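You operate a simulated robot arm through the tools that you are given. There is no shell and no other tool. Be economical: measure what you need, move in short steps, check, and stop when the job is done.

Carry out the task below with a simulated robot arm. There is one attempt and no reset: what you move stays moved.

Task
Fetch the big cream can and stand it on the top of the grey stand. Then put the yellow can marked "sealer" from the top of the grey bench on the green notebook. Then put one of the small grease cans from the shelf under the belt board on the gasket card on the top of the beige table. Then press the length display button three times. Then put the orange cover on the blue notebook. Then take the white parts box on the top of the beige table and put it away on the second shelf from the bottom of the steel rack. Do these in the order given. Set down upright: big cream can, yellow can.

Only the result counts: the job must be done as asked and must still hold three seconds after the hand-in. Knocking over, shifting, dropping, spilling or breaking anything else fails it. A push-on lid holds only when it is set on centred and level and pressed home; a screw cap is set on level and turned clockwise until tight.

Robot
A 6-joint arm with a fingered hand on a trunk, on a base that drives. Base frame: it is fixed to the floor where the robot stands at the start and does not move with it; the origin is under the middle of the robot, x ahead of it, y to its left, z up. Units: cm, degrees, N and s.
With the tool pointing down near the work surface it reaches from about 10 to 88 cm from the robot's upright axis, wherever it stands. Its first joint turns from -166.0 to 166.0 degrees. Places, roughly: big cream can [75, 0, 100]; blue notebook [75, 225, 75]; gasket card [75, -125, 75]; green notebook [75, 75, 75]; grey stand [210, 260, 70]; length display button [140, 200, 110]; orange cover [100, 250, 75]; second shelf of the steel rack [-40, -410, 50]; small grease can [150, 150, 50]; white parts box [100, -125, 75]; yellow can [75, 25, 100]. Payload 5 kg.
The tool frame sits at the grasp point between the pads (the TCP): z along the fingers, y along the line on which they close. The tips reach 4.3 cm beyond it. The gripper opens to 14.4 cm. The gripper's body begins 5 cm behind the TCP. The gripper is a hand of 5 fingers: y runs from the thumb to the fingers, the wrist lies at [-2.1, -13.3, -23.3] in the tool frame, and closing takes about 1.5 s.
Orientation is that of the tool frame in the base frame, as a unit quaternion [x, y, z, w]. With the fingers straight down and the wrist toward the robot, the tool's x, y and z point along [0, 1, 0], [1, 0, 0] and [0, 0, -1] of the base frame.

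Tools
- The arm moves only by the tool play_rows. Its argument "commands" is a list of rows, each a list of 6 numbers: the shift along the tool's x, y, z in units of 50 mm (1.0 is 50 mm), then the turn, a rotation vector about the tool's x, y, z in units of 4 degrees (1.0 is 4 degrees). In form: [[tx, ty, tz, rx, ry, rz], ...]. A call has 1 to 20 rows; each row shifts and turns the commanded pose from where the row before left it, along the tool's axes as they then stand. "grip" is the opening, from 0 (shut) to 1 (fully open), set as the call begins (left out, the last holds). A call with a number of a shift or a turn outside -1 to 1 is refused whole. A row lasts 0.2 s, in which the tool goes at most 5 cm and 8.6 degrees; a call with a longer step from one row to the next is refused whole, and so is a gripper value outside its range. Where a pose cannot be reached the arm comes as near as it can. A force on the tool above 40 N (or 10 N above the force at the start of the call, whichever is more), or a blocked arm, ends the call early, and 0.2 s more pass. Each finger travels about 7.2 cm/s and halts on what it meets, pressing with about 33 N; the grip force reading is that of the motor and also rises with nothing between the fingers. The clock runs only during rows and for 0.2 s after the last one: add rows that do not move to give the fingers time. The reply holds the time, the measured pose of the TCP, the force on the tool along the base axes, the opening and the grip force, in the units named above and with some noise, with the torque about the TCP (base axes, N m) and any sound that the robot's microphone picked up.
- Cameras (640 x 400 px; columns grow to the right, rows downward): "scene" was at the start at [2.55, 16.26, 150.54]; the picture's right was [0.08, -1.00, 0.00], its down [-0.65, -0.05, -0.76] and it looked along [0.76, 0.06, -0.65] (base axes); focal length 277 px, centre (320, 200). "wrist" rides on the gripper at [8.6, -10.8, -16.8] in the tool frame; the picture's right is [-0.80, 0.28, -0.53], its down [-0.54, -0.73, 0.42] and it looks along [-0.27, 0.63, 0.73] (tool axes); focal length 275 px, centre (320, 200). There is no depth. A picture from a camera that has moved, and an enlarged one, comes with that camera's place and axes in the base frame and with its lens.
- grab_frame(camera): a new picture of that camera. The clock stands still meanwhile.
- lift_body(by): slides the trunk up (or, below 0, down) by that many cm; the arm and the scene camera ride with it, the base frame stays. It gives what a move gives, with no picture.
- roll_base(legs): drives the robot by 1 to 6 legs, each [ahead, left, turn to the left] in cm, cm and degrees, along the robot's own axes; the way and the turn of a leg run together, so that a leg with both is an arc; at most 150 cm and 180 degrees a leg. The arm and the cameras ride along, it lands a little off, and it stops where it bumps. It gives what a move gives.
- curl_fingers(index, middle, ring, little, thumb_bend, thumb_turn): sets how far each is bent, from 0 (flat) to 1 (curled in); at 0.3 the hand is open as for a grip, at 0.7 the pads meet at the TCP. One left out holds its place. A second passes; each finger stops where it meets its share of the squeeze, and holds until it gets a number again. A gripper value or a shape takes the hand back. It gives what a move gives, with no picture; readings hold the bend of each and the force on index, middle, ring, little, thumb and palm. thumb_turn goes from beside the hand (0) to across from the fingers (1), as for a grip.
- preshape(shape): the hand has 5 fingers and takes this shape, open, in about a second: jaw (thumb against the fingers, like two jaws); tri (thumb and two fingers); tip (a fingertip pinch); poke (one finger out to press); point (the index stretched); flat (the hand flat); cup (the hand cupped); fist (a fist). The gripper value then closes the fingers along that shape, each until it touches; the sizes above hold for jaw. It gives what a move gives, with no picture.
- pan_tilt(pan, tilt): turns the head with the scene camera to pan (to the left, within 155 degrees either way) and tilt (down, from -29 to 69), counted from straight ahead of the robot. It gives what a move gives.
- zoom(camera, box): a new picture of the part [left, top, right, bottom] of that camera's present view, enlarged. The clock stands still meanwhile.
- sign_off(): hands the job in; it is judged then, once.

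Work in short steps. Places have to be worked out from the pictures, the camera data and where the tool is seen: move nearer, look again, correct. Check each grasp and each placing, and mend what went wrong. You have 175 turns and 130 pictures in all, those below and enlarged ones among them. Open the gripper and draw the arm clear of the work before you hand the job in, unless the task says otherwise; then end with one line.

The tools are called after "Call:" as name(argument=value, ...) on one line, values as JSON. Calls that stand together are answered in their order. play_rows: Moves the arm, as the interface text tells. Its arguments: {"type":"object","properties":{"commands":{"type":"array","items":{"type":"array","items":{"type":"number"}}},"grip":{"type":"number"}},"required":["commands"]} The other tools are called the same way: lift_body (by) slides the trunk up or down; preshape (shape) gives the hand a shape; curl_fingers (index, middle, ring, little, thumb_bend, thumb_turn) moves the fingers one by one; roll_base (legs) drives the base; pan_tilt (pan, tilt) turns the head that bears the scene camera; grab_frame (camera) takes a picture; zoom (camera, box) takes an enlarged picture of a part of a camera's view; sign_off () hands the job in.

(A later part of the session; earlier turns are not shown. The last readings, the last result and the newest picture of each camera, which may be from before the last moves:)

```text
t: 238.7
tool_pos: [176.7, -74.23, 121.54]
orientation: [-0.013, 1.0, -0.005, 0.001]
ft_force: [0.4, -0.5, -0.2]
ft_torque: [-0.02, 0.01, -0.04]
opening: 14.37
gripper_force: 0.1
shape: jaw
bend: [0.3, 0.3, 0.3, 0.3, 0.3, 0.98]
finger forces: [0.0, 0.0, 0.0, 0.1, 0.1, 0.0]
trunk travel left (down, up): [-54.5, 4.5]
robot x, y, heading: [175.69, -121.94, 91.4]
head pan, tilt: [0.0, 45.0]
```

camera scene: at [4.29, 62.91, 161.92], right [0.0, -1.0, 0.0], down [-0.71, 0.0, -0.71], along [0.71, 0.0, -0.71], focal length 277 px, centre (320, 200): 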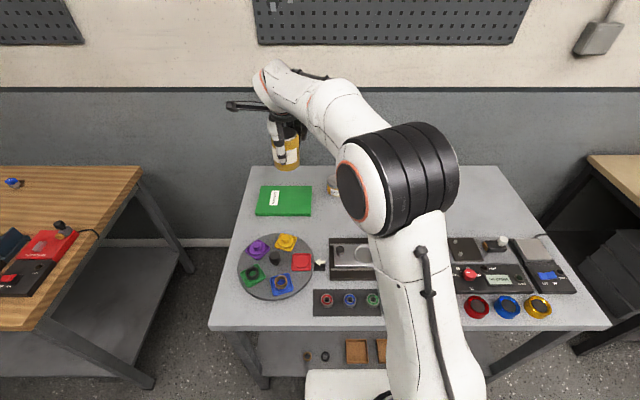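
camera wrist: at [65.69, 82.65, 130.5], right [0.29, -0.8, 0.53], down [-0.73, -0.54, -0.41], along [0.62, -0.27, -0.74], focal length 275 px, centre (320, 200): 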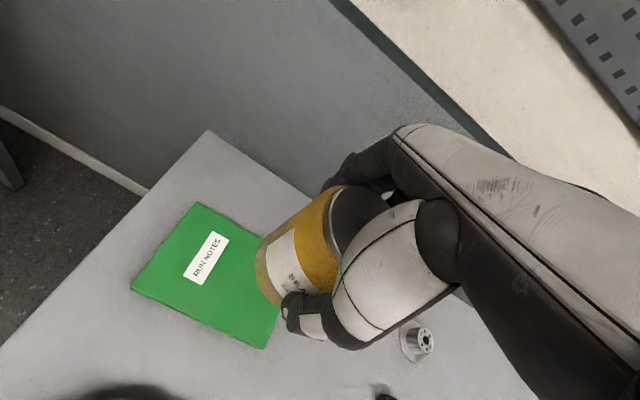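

Call:
roll_base(legs=[[12, -10, -1.4], [55, -24, 0], [110, 0, 0]])

Call:
pan_tilt(pan=30, tilt=40)

Call:
grab_frame(camera="scene")

```text
t: 248.3
tool_pos: [208.56, 102.88, 121.51]
orientation: [-0.01, 1.0, -0.004, 0.001]
ft_force: [0.2, 0.2, -0.5]
ft_torque: [-0.02, 0.02, -0.02]
opening: 14.41
gripper_force: 0.0
shape: jaw
bend: [0.3, 0.3, 0.3, 0.3, 0.3, 0.98]
finger forces: [0.0, 0.0, 0.0, 0.0, 0.1, 0.0]
trunk travel left (down, up): [-54.5, 4.5]
robot x, y, heading: [207.33, 54.94, 91.0]
head pan, tilt: [0.0, 45.0]
```

```text
t: 249.3
tool_pos: [208.57, 102.9, 121.53]
orientation: [-0.01, 1.0, -0.004, 0.002]
ft_force: [0.5, 0.1, -0.4]
ft_torque: [0.01, -0.05, 0.01]
opening: 14.38
gripper_force: 0.0
shape: jaw
bend: [0.3, 0.3, 0.3, 0.3, 0.3, 0.98]
finger forces: [0.2, 0.0, 0.1, 0.0, 0.1, 0.0]
trunk travel left (down, up): [-54.5, 4.5]
robot x, y, heading: [207.07, 54.58, 91.3]
head pan, tilt: [30.0, 40.0]
```

```text
74 pictures are left
camera scene: at [187.34, 55.77, 162.65], right [0.86, 0.52, 0.0], down [0.33, -0.55, -0.77], along [-0.39, 0.66, -0.64], focal length 277 px, centre (320, 200)
```

scene: 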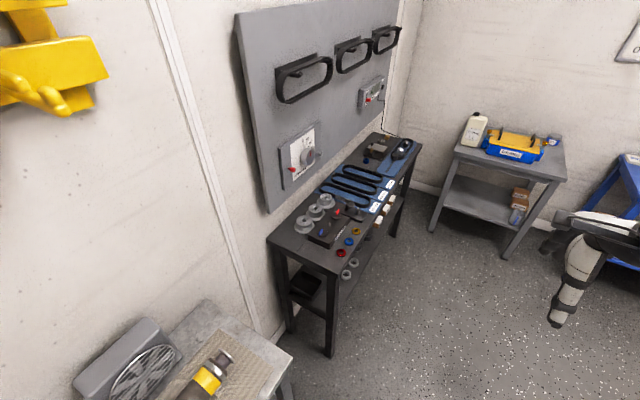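

Drive alongside the belt table and turn to face it (−x) to inspect the shelf.

Call:
roll_base(legs=[[100, -19, 0], [0, 0, 88.7]])

Call:
lift_body(by=-30)

Call:
pan_tilt(pan=0, tilt=40)

Call:
grab_frame(camera="scene")

```text
t: 258.4
tool_pos: [176.89, 158.38, 121.42]
orientation: [0.71, -0.705, 0.003, -0.004]
ft_force: [-0.6, 0.1, -0.2]
ft_torque: [0.0, -0.01, 0.0]
opening: 14.38
gripper_force: 0.0
shape: jaw
bend: [0.3, 0.3, 0.3, 0.3, 0.3, 0.98]
finger forces: [0.0, 0.0, 0.0, 0.0, 0.1, 0.0]
trunk travel left (down, up): [-54.5, 4.5]
robot x, y, heading: [224.78, 156.47, -179.6]
head pan, tilt: [30.0, 40.0]
```

```text
t: 261.4
tool_pos: [176.92, 158.44, 91.53]
orientation: [0.709, -0.705, 0.002, -0.004]
ft_force: [0.3, 0.5, 0.3]
ft_torque: [0.0, 0.0, 0.02]
opening: 14.39
gripper_force: 0.1
shape: jaw
bend: [0.3, 0.3, 0.3, 0.3, 0.3, 0.98]
finger forces: [0.1, 0.1, 0.0, 0.0, 0.1, 0.0]
trunk travel left (down, up): [-24.5, 34.5]
robot x, y, heading: [224.7, 156.31, -179.6]
head pan, tilt: [30.0, 40.0]
```

```text
t: 262.4
tool_pos: [176.87, 158.52, 91.44]
orientation: [0.709, -0.705, 0.003, -0.005]
ft_force: [-0.5, 0.0, 0.9]
ft_torque: [0.01, 0.02, -0.02]
opening: 14.36
gripper_force: 0.0
shape: jaw
bend: [0.3, 0.3, 0.3, 0.3, 0.3, 0.98]
finger forces: [0.1, 0.0, 0.1, 0.0, 0.0, 0.1]
trunk travel left (down, up): [-24.5, 34.5]
robot x, y, heading: [225.12, 156.17, -179.6]
head pan, tilt: [0.0, 40.0]
```

```text
73 pictures are left
camera scene: at [222.66, 140.6, 132.65], right [-0.01, 1.0, 0.0], down [0.64, 0.0, -0.77], along [-0.77, 0.0, -0.64], focal length 277 px, centre (320, 200)
```

scene: 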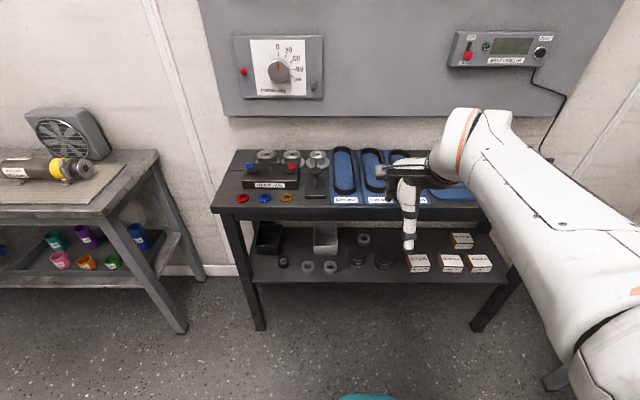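

Zoom on the shelf.

Call:
zoom(camera="scene", box=[235, 205, 515, 300])

```text
2.29 times, centred on (375, 252) of scene
camera zoom: at [222.66, 140.6, 132.65], right [-0.01, 1.0, 0.0], down [0.64, 0.0, -0.77], along [-0.77, 0.0, -0.64], focal length 634 px, centre (194, 80)
```

zoom: 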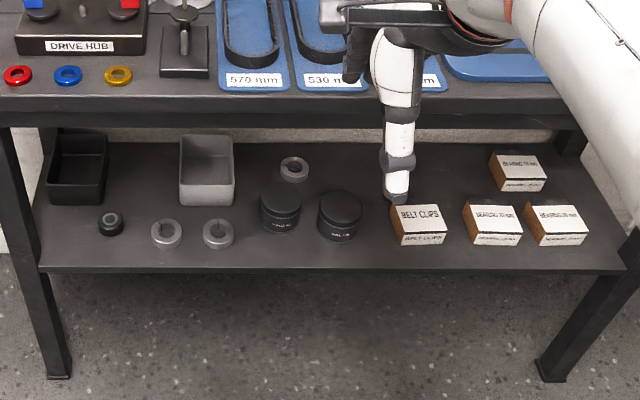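

Call:
zoom(camera="scene", box=[335, 275, 415, 240])

Call:
zoom(camera="scene", box=[335, 230, 415, 280])

```text
refused: the box must be [left, top, right, bottom]
```

```text
8.00 times, centred on (375, 255) of scene
camera zoom: at [222.66, 140.6, 132.65], right [-0.01, 1.0, 0.0], down [0.64, 0.0, -0.77], along [-0.77, 0.0, -0.64], focal length 2217 px, centre (-120, -240)
```

zoom: 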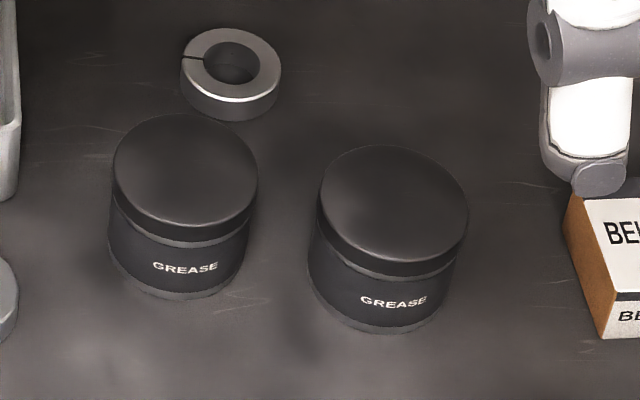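

The two dark cans are GREASE; the right one is at about (150.4, 166.8), shelf z≈38, can ~5 tall, 7.6 wide. Under the table top I need a near-horizontal hand with index low, closing along y. First yaw the hand 90° (tool z −90°).

Call:
play_rows(commands=[[0, 0, 0, 0, 0, -1], [0, 0, 0, 0, 0, -1], [0, 0, 0, 0, 0, -1], [0, 0, 0, 0, 0, -1], [0, 0, 0, 0, 0, -1], [0, 0, 0, 0, 0, -1], [0, 0, 0, 0, 0, -1], [0, 0, 0, 0, 0, -1], [0, 0, 0, 0, 0, -1], [0, 0, 0, 0, 0, -1], [0, 0, 0, 0, 0, -1], [0, 0, 0, 0, 0, -1], [0, 0, 0, 0, 0, -1], [0, 0, 0, 0, 0, -1], [0, 0, 0, 0, 0, -1], [0, 0, 0, 0, 0, -1], [0, 0, 0, 0, 0, -1], [0, 0, 0, 0, 0, -1], [0, 0, 0, 0, 0, -1], [0, 0, 0, 0, 0, -1]])

Call:
play_rows(commands=[[0, 0, 0, 0, 0, -1], [0, 0, 0, 0, 0, -1], [0, 0, 0, 0, 0, -0.5], [0, 0, 0, 0, -1, 0], [0, 0, 0, 0, -1, 0], [0, 0, 0, 0, -1, 0], [0, 0, 0, 0, -1, 0], [0, 0, 0, 0, -1, 0], [0, 0, 0, 0, -1, 0], [0, 0, 0, 0, -1, 0], [0, 0, 0, 0, -1, 0], [0, 0, 0, 0, -1, 0], [0, 0, 0, 0, -1, 0], [0, 0, 0, 0, 0, 0]])

Call:
grab_frame(camera="scene")

```text
t: 266.6
tool_pos: [176.83, 158.47, 91.43]
orientation: [0.996, -0.083, 0.005, 0.0]
ft_force: [0.7, -1.3, -0.6]
ft_torque: [0.03, -0.01, -0.01]
opening: 14.39
gripper_force: 0.0
shape: jaw
bend: [0.3, 0.3, 0.3, 0.3, 0.3, 0.98]
finger forces: [0.0, 0.0, 0.1, 0.0, 0.0, 0.0]
trunk travel left (down, up): [-24.5, 34.5]
robot x, y, heading: [224.75, 156.42, -179.4]
head pan, tilt: [0.0, 40.0]
```

```text
t: 269.6
tool_pos: [176.63, 158.03, 91.74]
orientation: [0.942, 0.001, -0.336, -0.002]
ft_force: [0.4, 0.0, 0.1]
ft_torque: [0.0, 0.01, -0.01]
opening: 14.39
gripper_force: 0.1
shape: jaw
bend: [0.3, 0.3, 0.3, 0.3, 0.3, 0.98]
finger forces: [0.0, 0.0, 0.1, 0.0, 0.0, 0.0]
out of reach, approached as far as the arm can: row 13
trunk travel left (down, up): [-24.5, 34.5]
robot x, y, heading: [224.89, 156.14, -179.9]
head pan, tilt: [0.0, 40.0]
```

```text
70 pictures are left
camera scene: at [222.66, 140.61, 132.65], right [0.0, 1.0, 0.0], down [0.64, 0.0, -0.77], along [-0.77, 0.0, -0.64], focal length 277 px, centre (320, 200)
```

scene: 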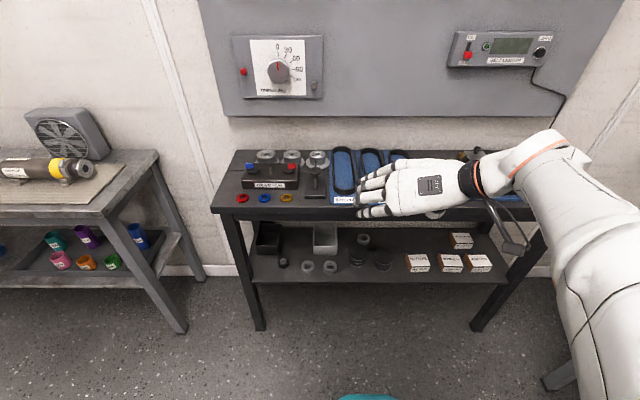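

Tool now points 51° below horizontal with thumb on the right. Lower the trunk so the hand goes in front of the shelf.

Call:
lift_body(by=-24)

Call:
play_rows(commands=[[0.55, 0, 0.45, 0, 0, 0], [0.55, -0.2, 0.45, 0, -0.5, 0], [0.55, -0.4, 0.45, 0, -0.5, 0], [0.55, -0.4, 0.45, 0, -0.5, 0], [0.55, -0.4, 0.45, 0, -0.5, 0], [0, 0, 0, 0, 0, 0]])

Call:
grab_frame(camera="scene")

Call:
grab_frame(camera="wrist")

```text
t: 272.1
tool_pos: [176.67, 157.98, 67.68]
orientation: [0.942, 0.0, -0.335, -0.001]
ft_force: [0.0, 0.1, -0.4]
ft_torque: [0.0, -0.04, 0.0]
opening: 14.39
gripper_force: 0.0
shape: jaw
bend: [0.3, 0.3, 0.3, 0.3, 0.3, 0.98]
finger forces: [0.0, 0.0, 0.1, 0.0, 0.0, 0.0]
trunk travel left (down, up): [-0.5, 58.5]
robot x, y, heading: [224.64, 156.36, -179.6]
head pan, tilt: [0.0, 40.0]
```

```text
t: 273.5
tool_pos: [176.87, 150.08, 61.07]
orientation: [0.924, -0.006, -0.383, -0.013]
ft_force: [-0.6, -0.5, 0.6]
ft_torque: [-0.02, -0.02, 0.0]
opening: 14.41
gripper_force: 0.1
shape: jaw
bend: [0.3, 0.3, 0.3, 0.3, 0.3, 0.98]
finger forces: [0.0, 0.0, 0.0, 0.0, 0.1, 0.0]
out of reach, approached as far as the arm can: row 1, 2, 3, 4, 5
trunk travel left (down, up): [-0.5, 58.5]
robot x, y, heading: [224.88, 155.89, -179.8]
head pan, tilt: [0.0, 40.0]
```

```text
69 pictures are left
camera scene: at [221.96, 140.27, 108.57], right [0.0, 1.0, 0.0], down [0.65, 0.01, -0.76], along [-0.76, 0.0, -0.65], focal length 277 px, centre (320, 200)
```

scene: 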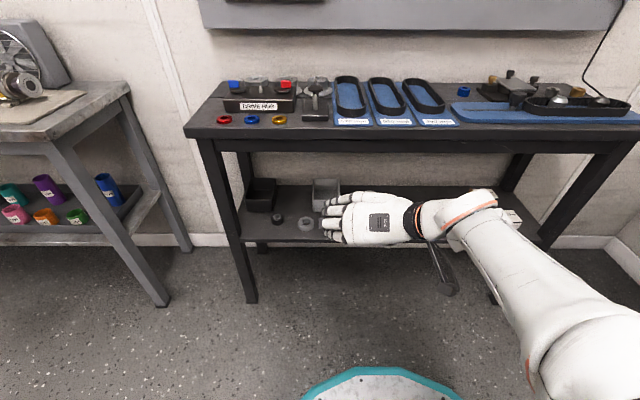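

```text
68 pictures are left
camera wrist: at [195.12, 160.38, 66.93], right [-0.19, -0.3, 0.94], down [-0.67, 0.74, 0.1], along [-0.72, -0.61, -0.34], focal length 275 px, centre (320, 200)
```

wrist: 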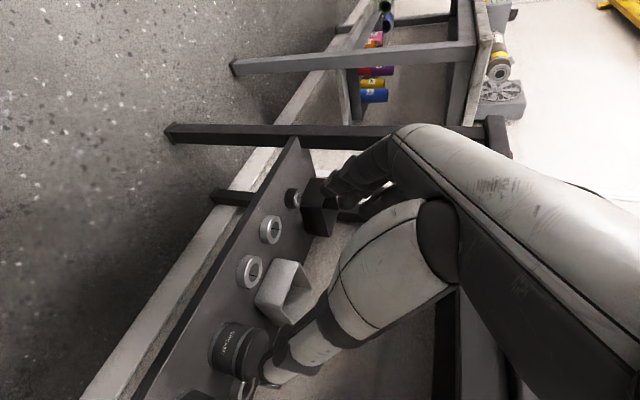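

The pose was too near the body. Back the base off 22 cm so the arm can extend, then see where the arm settles.

Call:
roll_base(legs=[[-24, 0, 0]])

Call:
play_rows(commands=[[-0.4, 0, 0.7, 0, 0, 0], [-0.4, 0, 0.7, 0, 0, 0], [-0.4, 0, 0.7, 0, 0, 0], [-0.4, 0, 0.7, 0, 0, 0], [0, 0, 0, 0, 0, 0]])

```text
t: 275.2
tool_pos: [201.1, 150.06, 61.28]
orientation: [0.924, -0.004, -0.383, -0.012]
ft_force: [0.1, 0.5, 0.6]
ft_torque: [-0.01, 0.01, -0.02]
opening: 14.39
gripper_force: 0.0
shape: jaw
bend: [0.3, 0.3, 0.3, 0.3, 0.3, 0.98]
finger forces: [0.0, 0.0, 0.0, 0.1, 0.1, 0.0]
trunk travel left (down, up): [-0.5, 58.5]
robot x, y, heading: [249.17, 156.29, -179.7]
head pan, tilt: [0.0, 40.0]
```

```text
t: 276.4
tool_pos: [185.61, 149.38, 59.49]
orientation: [0.924, -0.005, -0.383, -0.013]
ft_force: [1.5, -0.6, 0.7]
ft_torque: [0.0, 0.01, 0.01]
opening: 14.36
gripper_force: 0.0
shape: jaw
bend: [0.3, 0.3, 0.3, 0.3, 0.3, 0.98]
finger forces: [0.1, 0.1, 0.1, 0.0, 0.1, 0.1]
out of reach, approached as far as the arm can: row 1, 2, 3
trunk travel left (down, up): [-0.5, 58.5]
robot x, y, heading: [249.16, 156.34, -179.7]
head pan, tilt: [0.0, 40.0]
```

Before grasping, I'll check how the hand closes (thumb vs fingers) by setting a partial opening in free air, and move toward the approach point.

Call:
play_rows(commands=[[-0.143, -0.58, 0.687, 0, 0, 0], [-0.143, -0.58, 0.687, 0, 0, 0], [-0.143, -0.58, 0.687, 0, 0, 0], [-0.143, -0.58, 0.687, 0, 0, 0], [0, 0, 0, 0, 0, 0], [0, 0, 0, 0, 0, 0]], grip=0.55)

Call:
grab_frame(camera="wrist")

Call:
grab_frame(camera="scene")

```text
t: 277.8
tool_pos: [171.37, 158.58, 57.06]
orientation: [0.924, -0.006, -0.381, -0.014]
ft_force: [-0.1, 0.0, 0.3]
ft_torque: [0.0, -0.01, 0.0]
opening: 7.96
gripper_force: 0.1
shape: jaw
bend: [0.74, 0.43, 0.4, 0.4, 0.68, 1.0]
finger forces: [0.0, 0.0, 0.1, 0.0, 0.0, 0.0]
out of reach, approached as far as the arm can: row 1, 2, 3, 4
trunk travel left (down, up): [-0.5, 58.5]
robot x, y, heading: [249.0, 156.16, -179.6]
head pan, tilt: [0.0, 40.0]
```

```text
67 pictures are left
camera wrist: at [189.44, 168.81, 62.78], right [-0.19, -0.3, 0.93], down [-0.67, 0.74, 0.1], along [-0.72, -0.61, -0.34], focal length 275 px, centre (320, 200)
```

wrist: 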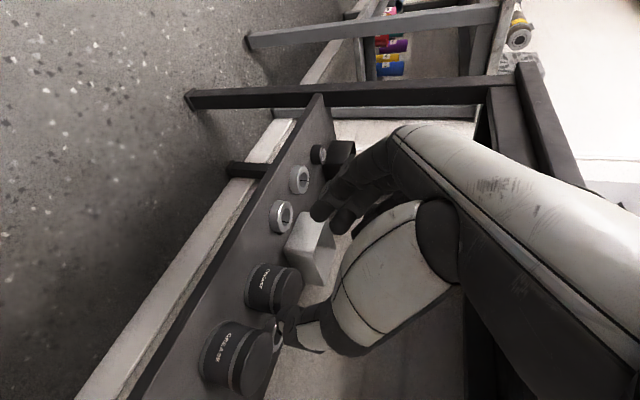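

```text
66 pictures are left
camera scene: at [246.82, 140.74, 108.65], right [-0.01, 1.0, 0.0], down [0.64, 0.0, -0.77], along [-0.77, -0.01, -0.64], focal length 277 px, centre (320, 200)
```

scene: 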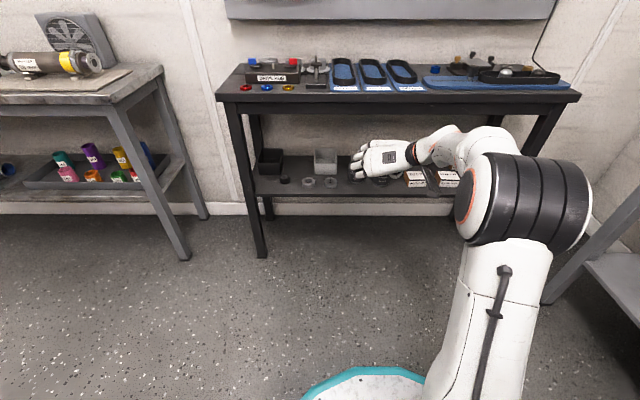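

The hand closes symmetrically about the TCP (good). The arm reports reach limits; test moving further right and down to see what it can do.

Call:
play_rows(commands=[[0.3, -0.6, 0.3, 0, 0, 0], [0.3, -0.6, 0.3, 0, 0, 0], [0.3, 0, 0.3, 0, 0, 0], [0, 0, 0, 0, 0, 0]], grip=0.72)

```text
t: 278.8
tool_pos: [167.18, 162.89, 54.55]
orientation: [0.925, -0.006, -0.38, -0.014]
ft_force: [-0.6, -0.1, -0.2]
ft_torque: [-0.02, -0.01, 0.02]
opening: 10.34
gripper_force: 0.0
shape: jaw
bend: [0.27, 0.37, 0.34, 0.34, 0.58, 0.99]
finger forces: [0.0, 0.1, 0.0, 0.1, 0.1, 0.0]
out of reach, approached as far as the arm can: row 1, 2, 3
trunk travel left (down, up): [-0.5, 58.5]
robot x, y, heading: [249.12, 156.25, -179.5]
head pan, tilt: [0.0, 40.0]
```

It reaches lower when more extended and steeper. Rotate to ~55° and advance toward (158, 166.3, 50).

Call:
play_rows(commands=[[0, 0, 0, 0, 1, 0], [0, 0, 0, 0, 1, 0], [0, 0, 0, 0, 0.5, 0], [-0.25, -0.17, 0.45, 0, 0, 0], [-0.25, -0.17, 0.45, 0, 0, 0], [-0.25, -0.17, 0.45, 0, 0, 0], [-0.25, -0.17, 0.45, 0, 0, 0], [0, 0, 0, 0, 0, 0]])

Call:
grab_frame(camera="wrist")

Call:
grab_frame(camera="scene")

```text
t: 280.6
tool_pos: [158.82, 166.39, 50.05]
orientation: [0.952, -0.005, -0.305, -0.009]
ft_force: [0.2, -0.2, 0.3]
ft_torque: [0.0, -0.02, -0.01]
opening: 10.37
gripper_force: 0.0
shape: jaw
bend: [0.27, 0.37, 0.34, 0.34, 0.58, 0.99]
finger forces: [0.0, 0.0, 0.0, 0.1, 0.1, 0.0]
out of reach, approached as far as the arm can: row 7
trunk travel left (down, up): [-0.5, 58.5]
robot x, y, heading: [248.86, 156.63, -179.4]
head pan, tilt: [0.0, 40.0]
```

```text
65 pictures are left
camera wrist: at [175.65, 176.75, 58.62], right [-0.34, -0.29, 0.89], down [-0.68, 0.74, -0.02], along [-0.65, -0.61, -0.45], focal length 275 px, centre (320, 200)
```

wrist: 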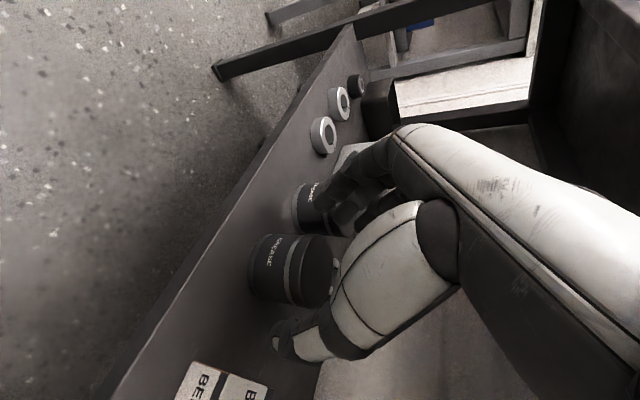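

```text
64 pictures are left
camera scene: at [246.81, 140.75, 108.65], right [-0.01, 1.0, 0.0], down [0.64, 0.0, -0.77], along [-0.77, -0.01, -0.64], focal length 277 px, centre (320, 200)
```

scene: 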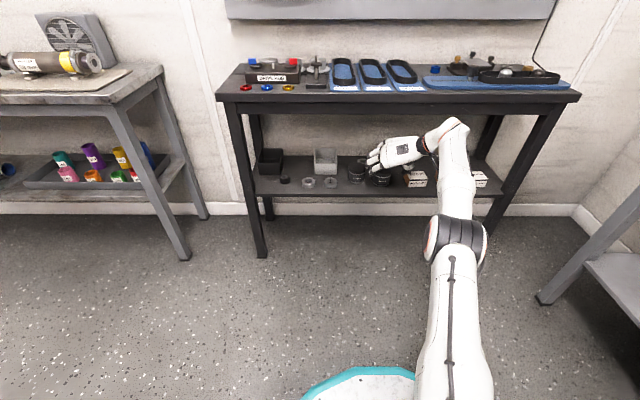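

The arm is near full stretch. Pull the hand back 3 cm, then advance the base ~11 cm to hover above the can.

Call:
play_rows(commands=[[0.25, 0, -0.17, 0, 0, 0], [0.25, 0, -0.17, 0, 0, 0], [0, 0, 0, 0, 0, 0]])

Call:
roll_base(legs=[[10, 0, 0]])

Call:
grab_frame(camera="wrist")

Call:
zoom(camera="scene", box=[330, 140, 450, 220])

```text
t: 281.4
tool_pos: [161.82, 166.26, 50.1]
orientation: [0.953, -0.005, -0.304, -0.01]
ft_force: [0.4, -0.3, -0.6]
ft_torque: [0.01, 0.0, 0.0]
opening: 10.34
gripper_force: 0.0
shape: jaw
bend: [0.27, 0.37, 0.34, 0.34, 0.58, 0.99]
finger forces: [0.0, 0.1, 0.0, 0.0, 0.0, 0.1]
trunk travel left (down, up): [-0.5, 58.5]
robot x, y, heading: [249.39, 156.14, -179.6]
head pan, tilt: [0.0, 40.0]
```

```text
t: 282.6
tool_pos: [153.82, 166.39, 49.55]
orientation: [0.954, -0.009, -0.3, -0.01]
ft_force: [0.1, 0.6, 1.5]
ft_torque: [-0.09, 0.07, 0.01]
opening: 10.35
gripper_force: 0.1
shape: jaw
bend: [0.27, 0.37, 0.34, 0.34, 0.58, 0.99]
finger forces: [0.0, 0.0, 0.0, 0.1, 0.0, 0.0]
trunk travel left (down, up): [-0.5, 58.5]
robot x, y, heading: [240.75, 156.08, -179.7]
head pan, tilt: [0.0, 40.0]
stopped in leg 1: the robot was blocked; the commanded pose is now the measured one
```

```text
63 pictures are left
camera wrist: at [170.7, 176.64, 58.31], right [-0.35, -0.29, 0.89], down [-0.67, 0.74, -0.03], along [-0.65, -0.61, -0.46], focal length 275 px, centre (320, 200)
```

wrist: 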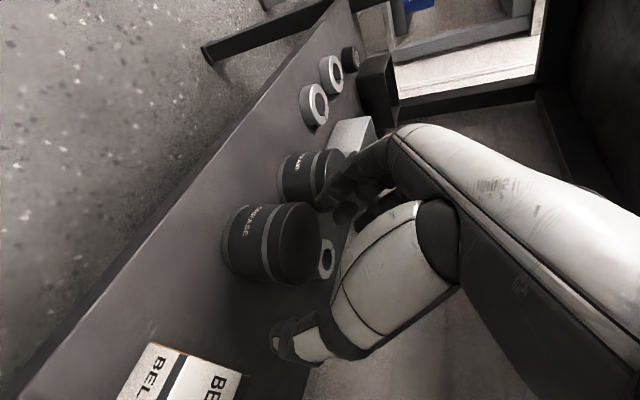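

```text
5.00 times, centred on (390, 180) of scene
camera zoom: at [238.62, 140.51, 108.66], right [-0.01, 1.0, 0.0], down [0.64, 0.0, -0.77], along [-0.77, 0.0, -0.64], focal length 1386 px, centre (-30, 300)
```

zoom: 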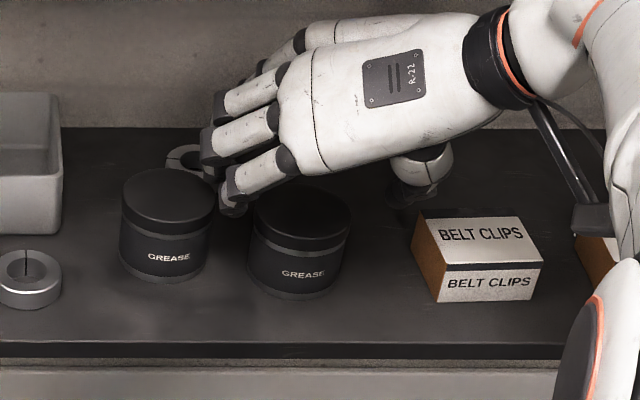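

The wrist likely met the table-top edge. I'll pull back 4 cm, lower to z≈44 so the wrist passes under the top, then advance.

Call:
play_rows(commands=[[0.33, -0.04, -0.23, 0, 0, 0], [0.33, -0.04, -0.23, 0, 0, 0], [0.2, -0.04, 0.3, 0, 0, 0], [0.2, -0.04, 0.3, 0, 0, 0], [0.23, 0, 0.3, 0, 0, 0], [0, 0, 0, 0, 0, 0]])

Call:
zoom(camera="scene", box=[330, 120, 490, 220])

```text
t: 284.0
tool_pos: [157.59, 167.16, 44.19]
orientation: [0.954, -0.009, -0.3, -0.009]
ft_force: [3.0, 1.4, 18.9]
ft_torque: [-1.13, 0.26, 0.13]
opening: 10.33
gripper_force: 0.0
shape: jaw
bend: [0.26, 0.37, 0.34, 0.34, 0.58, 0.99]
finger forces: [18.6, 0.0, 0.1, 0.1, 0.0, 0.0]
trunk travel left (down, up): [-0.5, 58.5]
robot x, y, heading: [240.57, 156.41, -179.6]
head pan, tilt: [0.0, 40.0]
```

```text
4.00 times, centred on (410, 170) of scene
camera zoom: at [238.49, 140.59, 108.69], right [-0.01, 1.0, 0.0], down [0.64, 0.0, -0.77], along [-0.77, 0.0, -0.64], focal length 1109 px, centre (-40, 320)
```

zoom: 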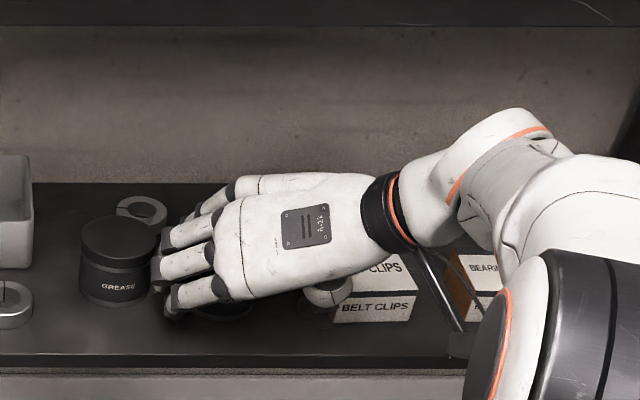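

Index tip touched the shelf (tip sits ~6 below TCP). Raise 1.1 cm, narrow the opening to ~9.6 to fit between the cans, and re-check.

Call:
play_rows(commands=[[-0.13, 0.05, -0.18, 0, 0, 0], [0, 0, 0, 0, 0, 0], [0, 0, 0, 0, 0, 0]], grip=0.66)

Call:
grab_frame(camera="wrist")

```text
t: 284.8
tool_pos: [157.64, 166.88, 44.77]
orientation: [0.955, -0.007, -0.298, -0.01]
ft_force: [-0.2, -0.4, 0.0]
ft_torque: [0.03, 0.01, -0.01]
opening: 9.54
gripper_force: 0.2
shape: jaw
bend: [0.27, 0.39, 0.36, 0.36, 0.62, 1.0]
finger forces: [0.1, 0.1, 0.2, 0.0, 0.1, 0.0]
trunk travel left (down, up): [-0.5, 58.5]
robot x, y, heading: [240.81, 156.05, -179.9]
head pan, tilt: [0.0, 40.0]
```

```text
60 pictures are left
camera wrist: at [174.46, 177.13, 53.62], right [-0.36, -0.29, 0.89], down [-0.67, 0.74, -0.03], along [-0.65, -0.61, -0.46], focal length 275 px, centre (320, 200)
```

wrist: 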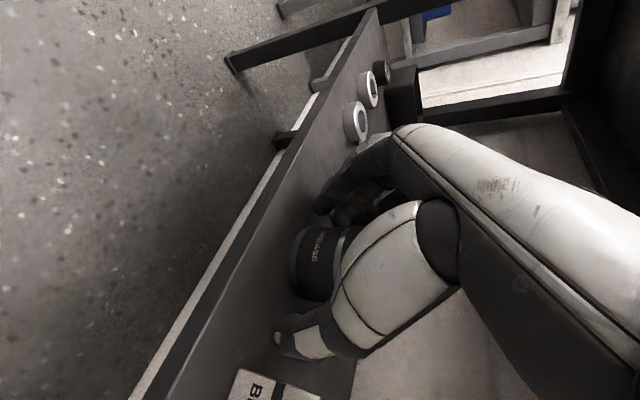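

Free of the shelf, can lies between index and thumb. Advance with the arm in small rows.

Call:
play_rows(commands=[[-0.2, 0, 0.14, 0, 0, 0], [-0.2, 0, 0.14, 0, 0, 0], [-0.2, 0, 0.14, 0, 0, 0], [-0.2, 0, 0.14, 0, 0, 0], [-0.2, 0, 0.14, 0, 0, 0], [-0.2, 0, 0.14, 0, 0, 0], [0, 0, 0, 0, 0, 0]])

Call:
zoom(camera="scene", box=[330, 120, 490, 220])

Call:
grab_frame(camera="wrist")

```text
t: 286.4
tool_pos: [150.38, 167.02, 45.07]
orientation: [0.954, -0.007, -0.299, -0.009]
ft_force: [-0.3, -1.0, -0.8]
ft_torque: [0.03, 0.05, 0.0]
opening: 9.54
gripper_force: 0.1
shape: jaw
bend: [0.27, 0.39, 0.36, 0.36, 0.62, 1.0]
finger forces: [0.1, 0.1, 0.0, 0.0, 0.0, 0.0]
trunk travel left (down, up): [-0.5, 58.5]
robot x, y, heading: [240.78, 156.3, -179.6]
head pan, tilt: [0.0, 40.0]
```

```text
4.00 times, centred on (410, 170) of scene
camera zoom: at [238.33, 140.59, 108.65], right [-0.01, 1.0, 0.0], down [0.64, 0.0, -0.77], along [-0.77, 0.0, -0.64], focal length 1109 px, centre (-40, 320)
```

zoom: 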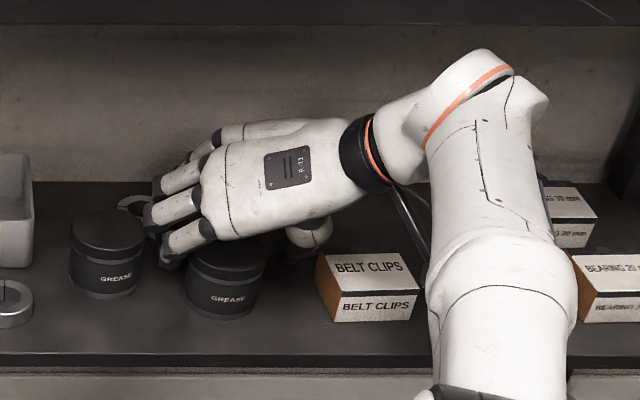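

```text
58 pictures are left
camera wrist: at [167.26, 177.31, 53.81], right [-0.36, -0.29, 0.89], down [-0.67, 0.74, -0.03], along [-0.65, -0.61, -0.46], focal length 275 px, centre (320, 200)
```

wrist: 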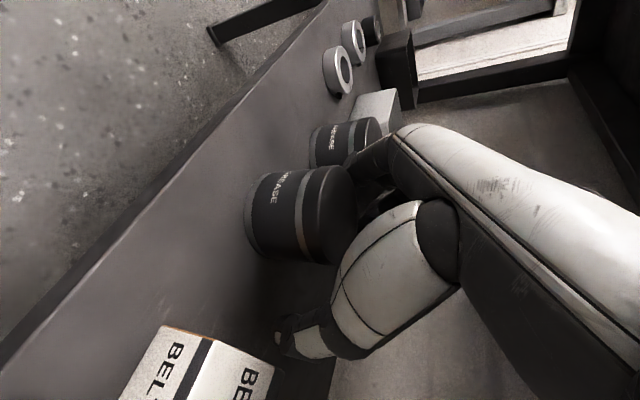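

Positioned around the can. Close.

Call:
play_rows(commands=[[0, 0, 0, 0, 0, 0], [0, 0, 0, 0, 0, 0], [0, 0, 0, 0, 0, 0], [0, 0, 0, 0, 0, 0], [0, 0, 0, 0, 0, 0], [0, 0, 0, 0, 0, 0], [0, 0, 0, 0, 0, 0]], grip=0)

Call:
zoom(camera="scene", box=[330, 120, 490, 220])

```text
t: 288.0
tool_pos: [150.33, 167.04, 45.02]
orientation: [0.954, -0.008, -0.299, -0.009]
ft_force: [-0.2, 0.1, 0.4]
ft_torque: [0.0, -0.01, 0.05]
opening: 2.29
gripper_force: 33.2
shape: jaw
bend: [0.75, 0.7, 0.59, 0.55, 0.76, 1.0]
finger forces: [25.9, 2.1, 0.0, 0.0, 28.0, 0.0]
trunk travel left (down, up): [-0.5, 58.5]
robot x, y, heading: [240.57, 156.33, -179.9]
head pan, tilt: [0.0, 40.0]
```

```text
4.00 times, centred on (410, 170) of scene
camera zoom: at [238.32, 140.59, 108.65], right [-0.01, 1.0, 0.0], down [0.64, 0.0, -0.77], along [-0.77, 0.0, -0.64], focal length 1109 px, centre (-40, 320)
```

zoom: 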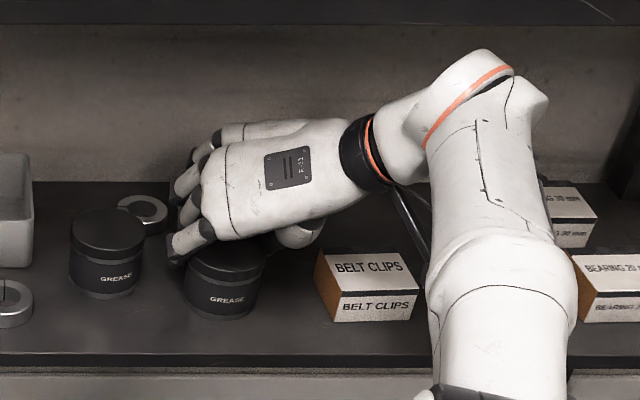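

Fingers closed behind/above the can's middle (can not moved). The can is ~3 cm nearer than thought; reopen, pull back 3 cm, close again.

Call:
play_rows(commands=[[0, 0, 0, 0, 0, 0], [0, 0, 0, 0, 0, 0], [0, 0, 0, 0, 0, 0], [0, 0, 0, 0, 0, 0], [0, 0, 0, 0, 0, 0], [0, 0, 0, 0, 0, 0], [0.2, 0.02, -0.14, 0, 0, 0], [0.28, 0.02, -0.18, 0, 0, 0], [0, 0, 0, 0, 0, 0]], grip=0.66)

Call:
zoom(camera="scene", box=[330, 140, 430, 220])

Call:
grab_frame(camera="wrist")

```text
t: 290.0
tool_pos: [153.21, 166.8, 44.75]
orientation: [0.954, -0.009, -0.299, -0.01]
ft_force: [0.2, 0.3, -0.3]
ft_torque: [0.0, 0.01, 0.0]
opening: 9.44
gripper_force: 0.1
shape: jaw
bend: [0.28, 0.39, 0.36, 0.36, 0.62, 1.0]
finger forces: [0.0, 0.0, 0.0, 0.1, 0.1, 0.0]
trunk travel left (down, up): [-0.5, 58.5]
robot x, y, heading: [240.49, 156.16, -179.9]
head pan, tilt: [0.0, 40.0]
```

```text
5.00 times, centred on (380, 180) of scene
camera zoom: at [238.33, 140.59, 108.65], right [-0.01, 1.0, 0.0], down [0.64, 0.0, -0.77], along [-0.77, 0.0, -0.64], focal length 1386 px, centre (20, 300)
```

zoom: 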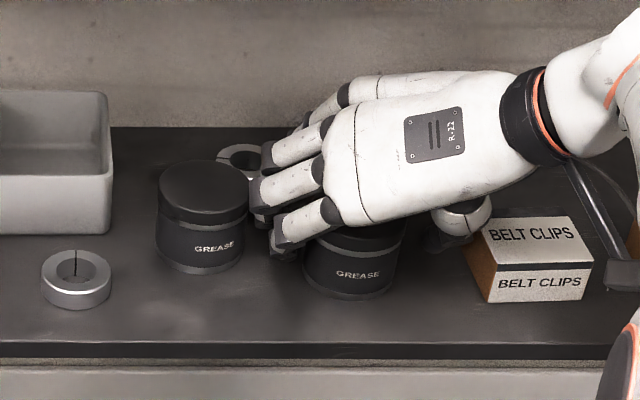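

```text
55 pictures are left
camera wrist: at [170.08, 177.03, 53.61], right [-0.36, -0.29, 0.89], down [-0.67, 0.74, -0.03], along [-0.65, -0.61, -0.46], focal length 275 px, centre (320, 200)
```

wrist: 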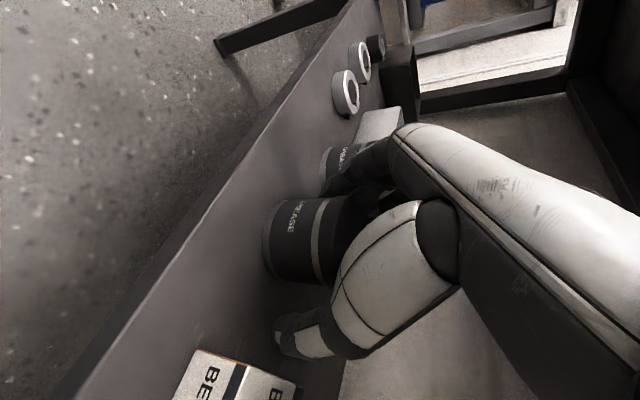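

Index tip is now beside the can's middle. Close again.

Call:
play_rows(commands=[[0, 0, 0, 0, 0, 0], [0, 0, 0, 0, 0, 0], [0, 0, 0, 0, 0, 0], [0, 0, 0, 0, 0, 0], [0, 0, 0, 0, 0, 0], [0, 0, 0, 0, 0, 0], [0, 0, 0, 0, 0, 0]], grip=0)

Call:
zoom(camera="scene", box=[330, 140, 430, 220])

```text
t: 291.6
tool_pos: [153.21, 166.7, 44.83]
orientation: [0.954, -0.009, -0.298, -0.01]
ft_force: [0.1, 0.7, -0.1]
ft_torque: [-0.04, -0.07, 0.03]
opening: 5.37
gripper_force: 33.0
shape: jaw
bend: [0.74, 0.5, 0.48, 0.45, 0.75, 1.0]
finger forces: [17.6, 7.6, 0.0, 0.1, 25.6, 0.0]
trunk travel left (down, up): [-0.5, 58.5]
robot x, y, heading: [240.57, 156.15, -179.6]
head pan, tilt: [0.0, 40.0]
```

```text
5.00 times, centred on (380, 180) of scene
camera zoom: at [238.33, 140.59, 108.65], right [-0.01, 1.0, 0.0], down [0.64, 0.0, -0.77], along [-0.77, 0.0, -0.64], focal length 1386 px, centre (20, 300)
```

zoom: 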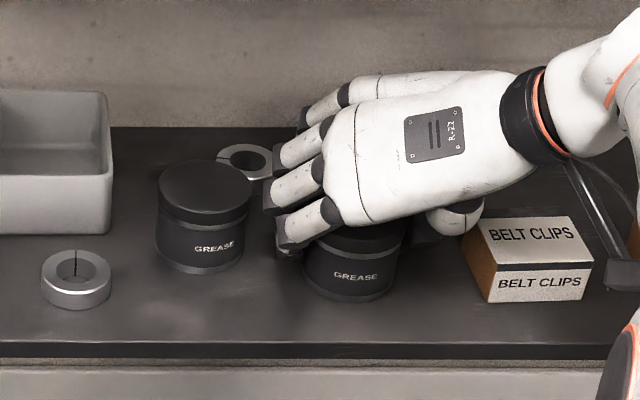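

Grip is on the rear chord (5.4 vs ~7.4 wide). Reopen, pull back 2 cm more and close for a diametral grip.

Call:
play_rows(commands=[[0, 0, 0, 0, 0, 0], [0, 0, 0, 0, 0, 0], [0, 0, 0, 0, 0, 0], [0, 0, 0, 0, 0, 0], [0, 0, 0, 0, 0, 0], [0.16, 0, -0.12, 0, 0, 0], [0.16, 0, -0.1, 0, 0, 0], [0, 0, 0, 0, 0, 0]], grip=0.66)

Call:
play_rows(commands=[[0, 0, 0, 0, 0, 0], [0, 0, 0, 0, 0, 0], [0, 0, 0, 0, 0, 0], [0, 0, 0, 0, 0, 0], [0, 0, 0, 0, 0, 0], [0, 0, 0, 0, 0, 0], [0, 0, 0, 0, 0, 0]], grip=0)

Call:
zoom(camera="scene", box=[330, 140, 430, 220])

```text
t: 293.4
tool_pos: [155.31, 166.88, 44.75]
orientation: [0.954, -0.008, -0.299, -0.009]
ft_force: [0.1, -0.1, -0.3]
ft_torque: [0.02, 0.0, 0.0]
opening: 9.48
gripper_force: 0.1
shape: jaw
bend: [0.28, 0.39, 0.36, 0.36, 0.62, 1.0]
finger forces: [0.0, 0.0, 0.1, 0.0, 0.0, 0.0]
trunk travel left (down, up): [-0.5, 58.5]
robot x, y, heading: [240.69, 155.89, -179.7]
head pan, tilt: [0.0, 40.0]
```

```text
t: 295.0
tool_pos: [155.24, 166.83, 44.75]
orientation: [0.954, -0.008, -0.299, -0.009]
ft_force: [-0.6, 0.2, 1.0]
ft_torque: [0.02, -0.01, -0.02]
opening: 6.37
gripper_force: 32.3
shape: jaw
bend: [0.74, 0.44, 0.45, 0.42, 0.74, 1.0]
finger forces: [17.2, 9.3, 0.9, 0.0, 28.2, 0.0]
trunk travel left (down, up): [-0.5, 58.5]
robot x, y, heading: [240.46, 156.45, -179.6]
head pan, tilt: [0.0, 40.0]
```

```text
5.00 times, centred on (380, 180) of scene
camera zoom: at [238.33, 140.59, 108.65], right [-0.01, 1.0, 0.0], down [0.64, 0.0, -0.77], along [-0.77, 0.0, -0.64], focal length 1386 px, centre (20, 300)
```

zoom: 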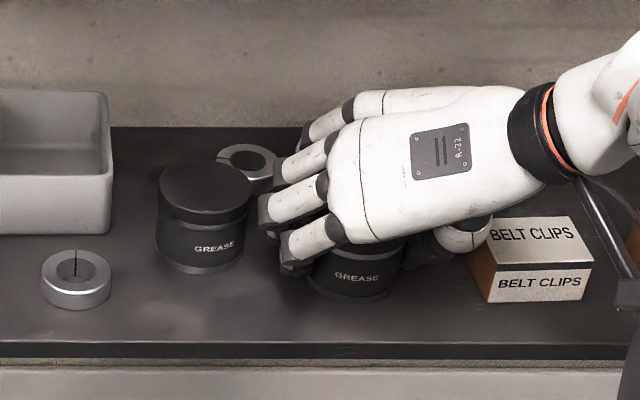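

Good grip (6.4 cm, balanced). Lift 2 cm and check.

Call:
play_rows(commands=[[-0.11, 0, -0.16, 0, 0, 0], [-0.12, 0, -0.17, 0, 0, 0], [0, 0, 0, 0, 0, 0]])

Call:
zoom(camera="scene", box=[330, 140, 430, 220])

```text
t: 295.8
tool_pos: [155.22, 166.69, 46.66]
orientation: [0.954, -0.008, -0.299, -0.01]
ft_force: [0.3, 0.9, -3.0]
ft_torque: [0.0, -0.06, 0.01]
opening: 6.37
gripper_force: 33.0
shape: jaw
bend: [0.74, 0.44, 0.45, 0.42, 0.74, 1.0]
finger forces: [17.6, 9.5, 0.8, 0.0, 28.2, 0.1]
trunk travel left (down, up): [-0.5, 58.5]
robot x, y, heading: [240.6, 156.13, -179.5]
head pan, tilt: [0.0, 40.0]
```

```text
5.00 times, centred on (380, 180) of scene
camera zoom: at [238.32, 140.59, 108.65], right [-0.01, 1.0, 0.0], down [0.64, 0.0, -0.77], along [-0.77, 0.0, -0.64], focal length 1386 px, centre (20, 300)
```

zoom: 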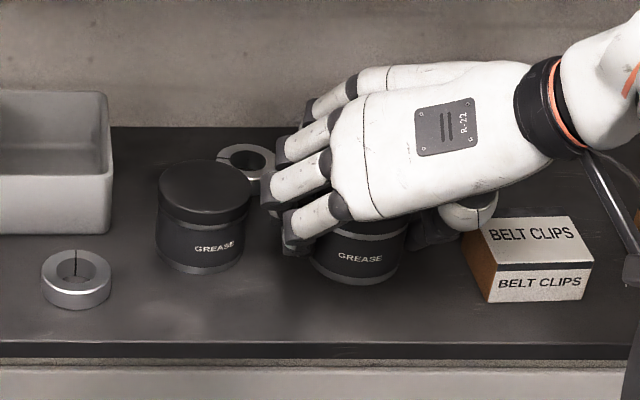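

Can lifted (3 N). Back the base out, then fold the arm up and toward the body.

Call:
roll_base(legs=[[-22, 0, 0]])

Call:
play_rows(commands=[[0.334, 0.18, -0.744, 0, 0, 0], [0.334, 0.18, -0.744, 0, 0, 0], [0.334, 0.18, -0.744, 0, 0, 0], [0.334, 0.18, -0.744, 0, 0, 0], [0.334, 0.18, -0.744, 0, 0, 0], [0.334, 0.18, -0.744, 0, 0, 0], [0.334, 0.18, -0.744, 0, 0, 0], [0.334, 0.18, -0.744, 0, 0, 0], [0.334, 0.18, -0.744, 0, 0, 0], [0.334, 0.18, -0.744, 0, 0, 0], [0, 0, 0, 0, 0, 0]])

Call:
lift_body(by=40)

Call:
grab_frame(camera="scene")

```text
t: 297.5
tool_pos: [176.72, 166.5, 46.75]
orientation: [0.954, -0.006, -0.299, -0.008]
ft_force: [0.8, 0.1, -2.6]
ft_torque: [0.0, -0.05, 0.03]
opening: 6.35
gripper_force: 33.3
shape: jaw
bend: [0.74, 0.44, 0.45, 0.42, 0.74, 1.0]
finger forces: [17.5, 9.6, 0.8, 0.1, 28.2, 0.0]
trunk travel left (down, up): [-0.5, 58.5]
robot x, y, heading: [262.45, 156.54, -179.3]
head pan, tilt: [0.0, 40.0]
```

```text
t: 299.9
tool_pos: [211.57, 156.49, 67.64]
orientation: [0.954, -0.004, -0.299, -0.009]
ft_force: [0.1, -0.1, -2.9]
ft_torque: [0.02, -0.08, 0.02]
opening: 6.36
gripper_force: 33.0
shape: jaw
bend: [0.74, 0.44, 0.45, 0.42, 0.74, 1.0]
finger forces: [17.6, 9.7, 0.8, 0.1, 28.3, 0.1]
trunk travel left (down, up): [-0.5, 58.5]
robot x, y, heading: [262.34, 156.7, -179.4]
head pan, tilt: [0.0, 40.0]
```

```text
t: 303.7
tool_pos: [211.46, 156.49, 107.59]
orientation: [0.954, -0.004, -0.299, -0.009]
ft_force: [0.2, -0.8, -1.9]
ft_torque: [0.03, -0.04, 0.02]
opening: 6.37
gripper_force: 33.1
shape: jaw
bend: [0.74, 0.44, 0.45, 0.42, 0.74, 1.0]
finger forces: [17.6, 9.8, 0.9, 0.1, 28.3, 0.0]
trunk travel left (down, up): [-40.5, 18.5]
robot x, y, heading: [262.56, 156.25, -179.4]
head pan, tilt: [0.0, 40.0]
```

```text
51 pictures are left
camera scene: at [260.04, 140.76, 148.65], right [-0.01, 1.0, 0.0], down [0.64, 0.01, -0.77], along [-0.77, -0.01, -0.64], focal length 277 px, centre (320, 200)
```

scene: 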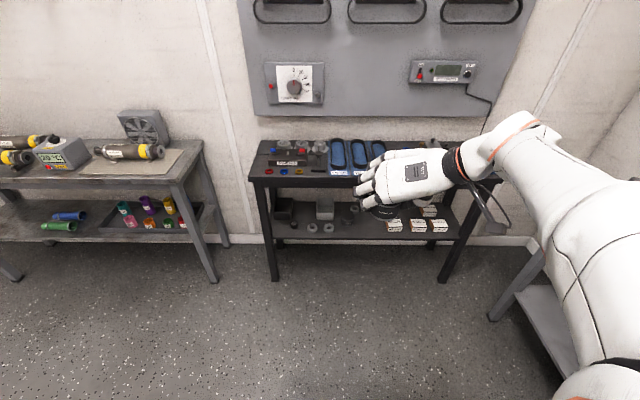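

Turn to heading 90 and reverse out along the known route.

Call:
roll_base(legs=[[0, 0, -90.6], [-100, 54, 0], [-90, 3, 0]])

```text
t: 317.9
tool_pos: [204.71, 13.0, 107.63]
orientation: [-0.658, 0.691, 0.201, 0.222]
ft_force: [0.0, 0.1, -3.0]
ft_torque: [-0.03, -0.01, 0.02]
opening: 6.36
gripper_force: 32.8
shape: jaw
bend: [0.74, 0.44, 0.45, 0.42, 0.74, 1.0]
finger forces: [17.6, 9.8, 0.7, 0.0, 28.2, 0.0]
trunk travel left (down, up): [-40.5, 18.5]
robot x, y, heading: [202.69, -37.86, 88.5]
head pan, tilt: [0.0, 40.0]
```

Call:
roll_base(legs=[[0, 0, 1.5], [-70, 20, 0], [-50, 0, 0]])

```text
t: 324.8
tool_pos: [183.98, -108.85, 107.71]
orientation: [-0.668, 0.681, 0.204, 0.219]
ft_force: [-0.1, 0.5, -2.7]
ft_torque: [-0.08, -0.04, -0.01]
opening: 6.38
gripper_force: 32.9
shape: jaw
bend: [0.74, 0.44, 0.45, 0.42, 0.74, 1.0]
finger forces: [17.7, 9.7, 0.7, 0.0, 28.2, 0.0]
trunk travel left (down, up): [-40.5, 18.5]
robot x, y, heading: [183.52, -159.9, 90.2]
head pan, tilt: [0.0, 40.0]
```

Call:
roll_base(legs=[[-90, 2, 0], [-86, 0, 0], [0, 0, -90.2]])

```text
t: 337.7
tool_pos: [229.99, -340.55, 107.73]
orientation: [0.024, 0.954, -0.015, 0.299]
ft_force: [0.1, 0.8, -1.7]
ft_torque: [0.02, 0.06, -0.03]
opening: 6.33
gripper_force: 32.9
shape: jaw
bend: [0.74, 0.44, 0.45, 0.42, 0.74, 1.0]
finger forces: [17.7, 9.7, 0.7, 0.1, 28.1, 0.0]
trunk travel left (down, up): [-40.5, 18.5]
robot x, y, heading: [179.39, -338.44, -1.5]
head pan, tilt: [0.0, 40.0]
```

Call:
roll_base(legs=[[0, 0, 1.5], [-116, -4, 0], [-82, 100, 0], [0, 100, 0]])

Call:
pan_tilt(pan=0, tilt=40)

Call:
grab_frame(camera="scene")

```text
t: 354.8
tool_pos: [34.7, -140.32, 107.74]
orientation: [0.006, 0.954, -0.009, 0.3]
ft_force: [0.6, 0.2, -2.4]
ft_torque: [-0.02, 0.04, -0.02]
opening: 6.36
gripper_force: 32.8
shape: jaw
bend: [0.74, 0.44, 0.45, 0.42, 0.74, 1.0]
finger forces: [17.7, 9.8, 0.7, 0.1, 28.2, 0.1]
trunk travel left (down, up): [-40.5, 18.5]
robot x, y, heading: [-15.99, -140.32, 0.5]
head pan, tilt: [0.0, 40.0]
```

```text
t: 355.4
tool_pos: [34.65, -140.26, 107.57]
orientation: [0.006, 0.954, -0.009, 0.299]
ft_force: [0.4, -0.7, -2.6]
ft_torque: [0.01, 0.03, 0.02]
opening: 6.34
gripper_force: 32.6
shape: jaw
bend: [0.74, 0.44, 0.45, 0.42, 0.74, 1.0]
finger forces: [17.8, 9.9, 0.7, 0.1, 28.2, 0.0]
trunk travel left (down, up): [-40.5, 18.5]
robot x, y, heading: [-15.96, -140.35, 0.6]
head pan, tilt: [0.0, 40.0]
```

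```text
50 pictures are left
camera scene: at [-13.59, -124.48, 148.65], right [0.01, -1.0, 0.0], down [-0.64, -0.01, -0.77], along [0.77, 0.01, -0.64], focal length 277 px, centre (320, 200)
```

scene: 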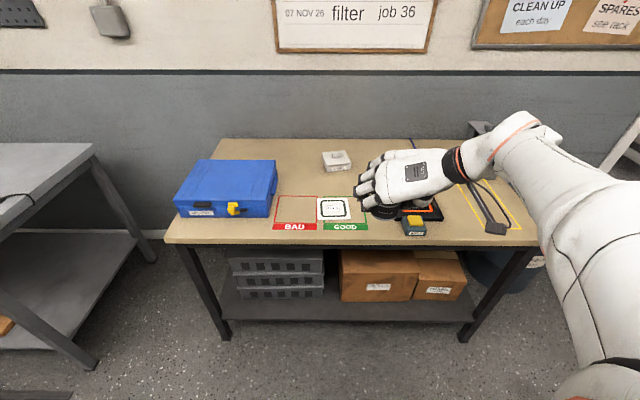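

Call:
zoom(camera="scene", box=[250, 140, 450, 250])

```text
3.20 times, centred on (350, 195) of scene
camera zoom: at [-13.59, -124.48, 148.65], right [0.01, -1.0, 0.0], down [-0.64, -0.01, -0.77], along [0.77, 0.01, -0.64], focal length 887 px, centre (224, 216)
```

zoom: 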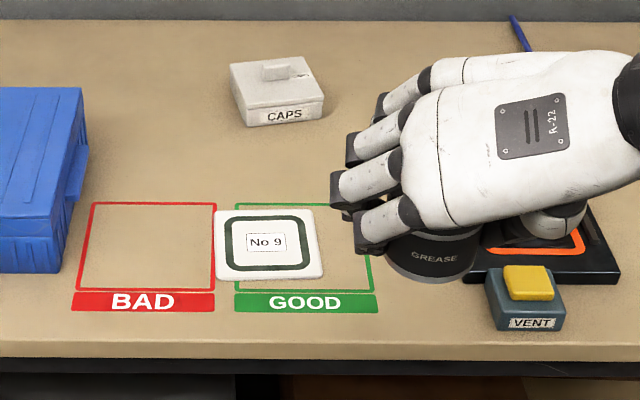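

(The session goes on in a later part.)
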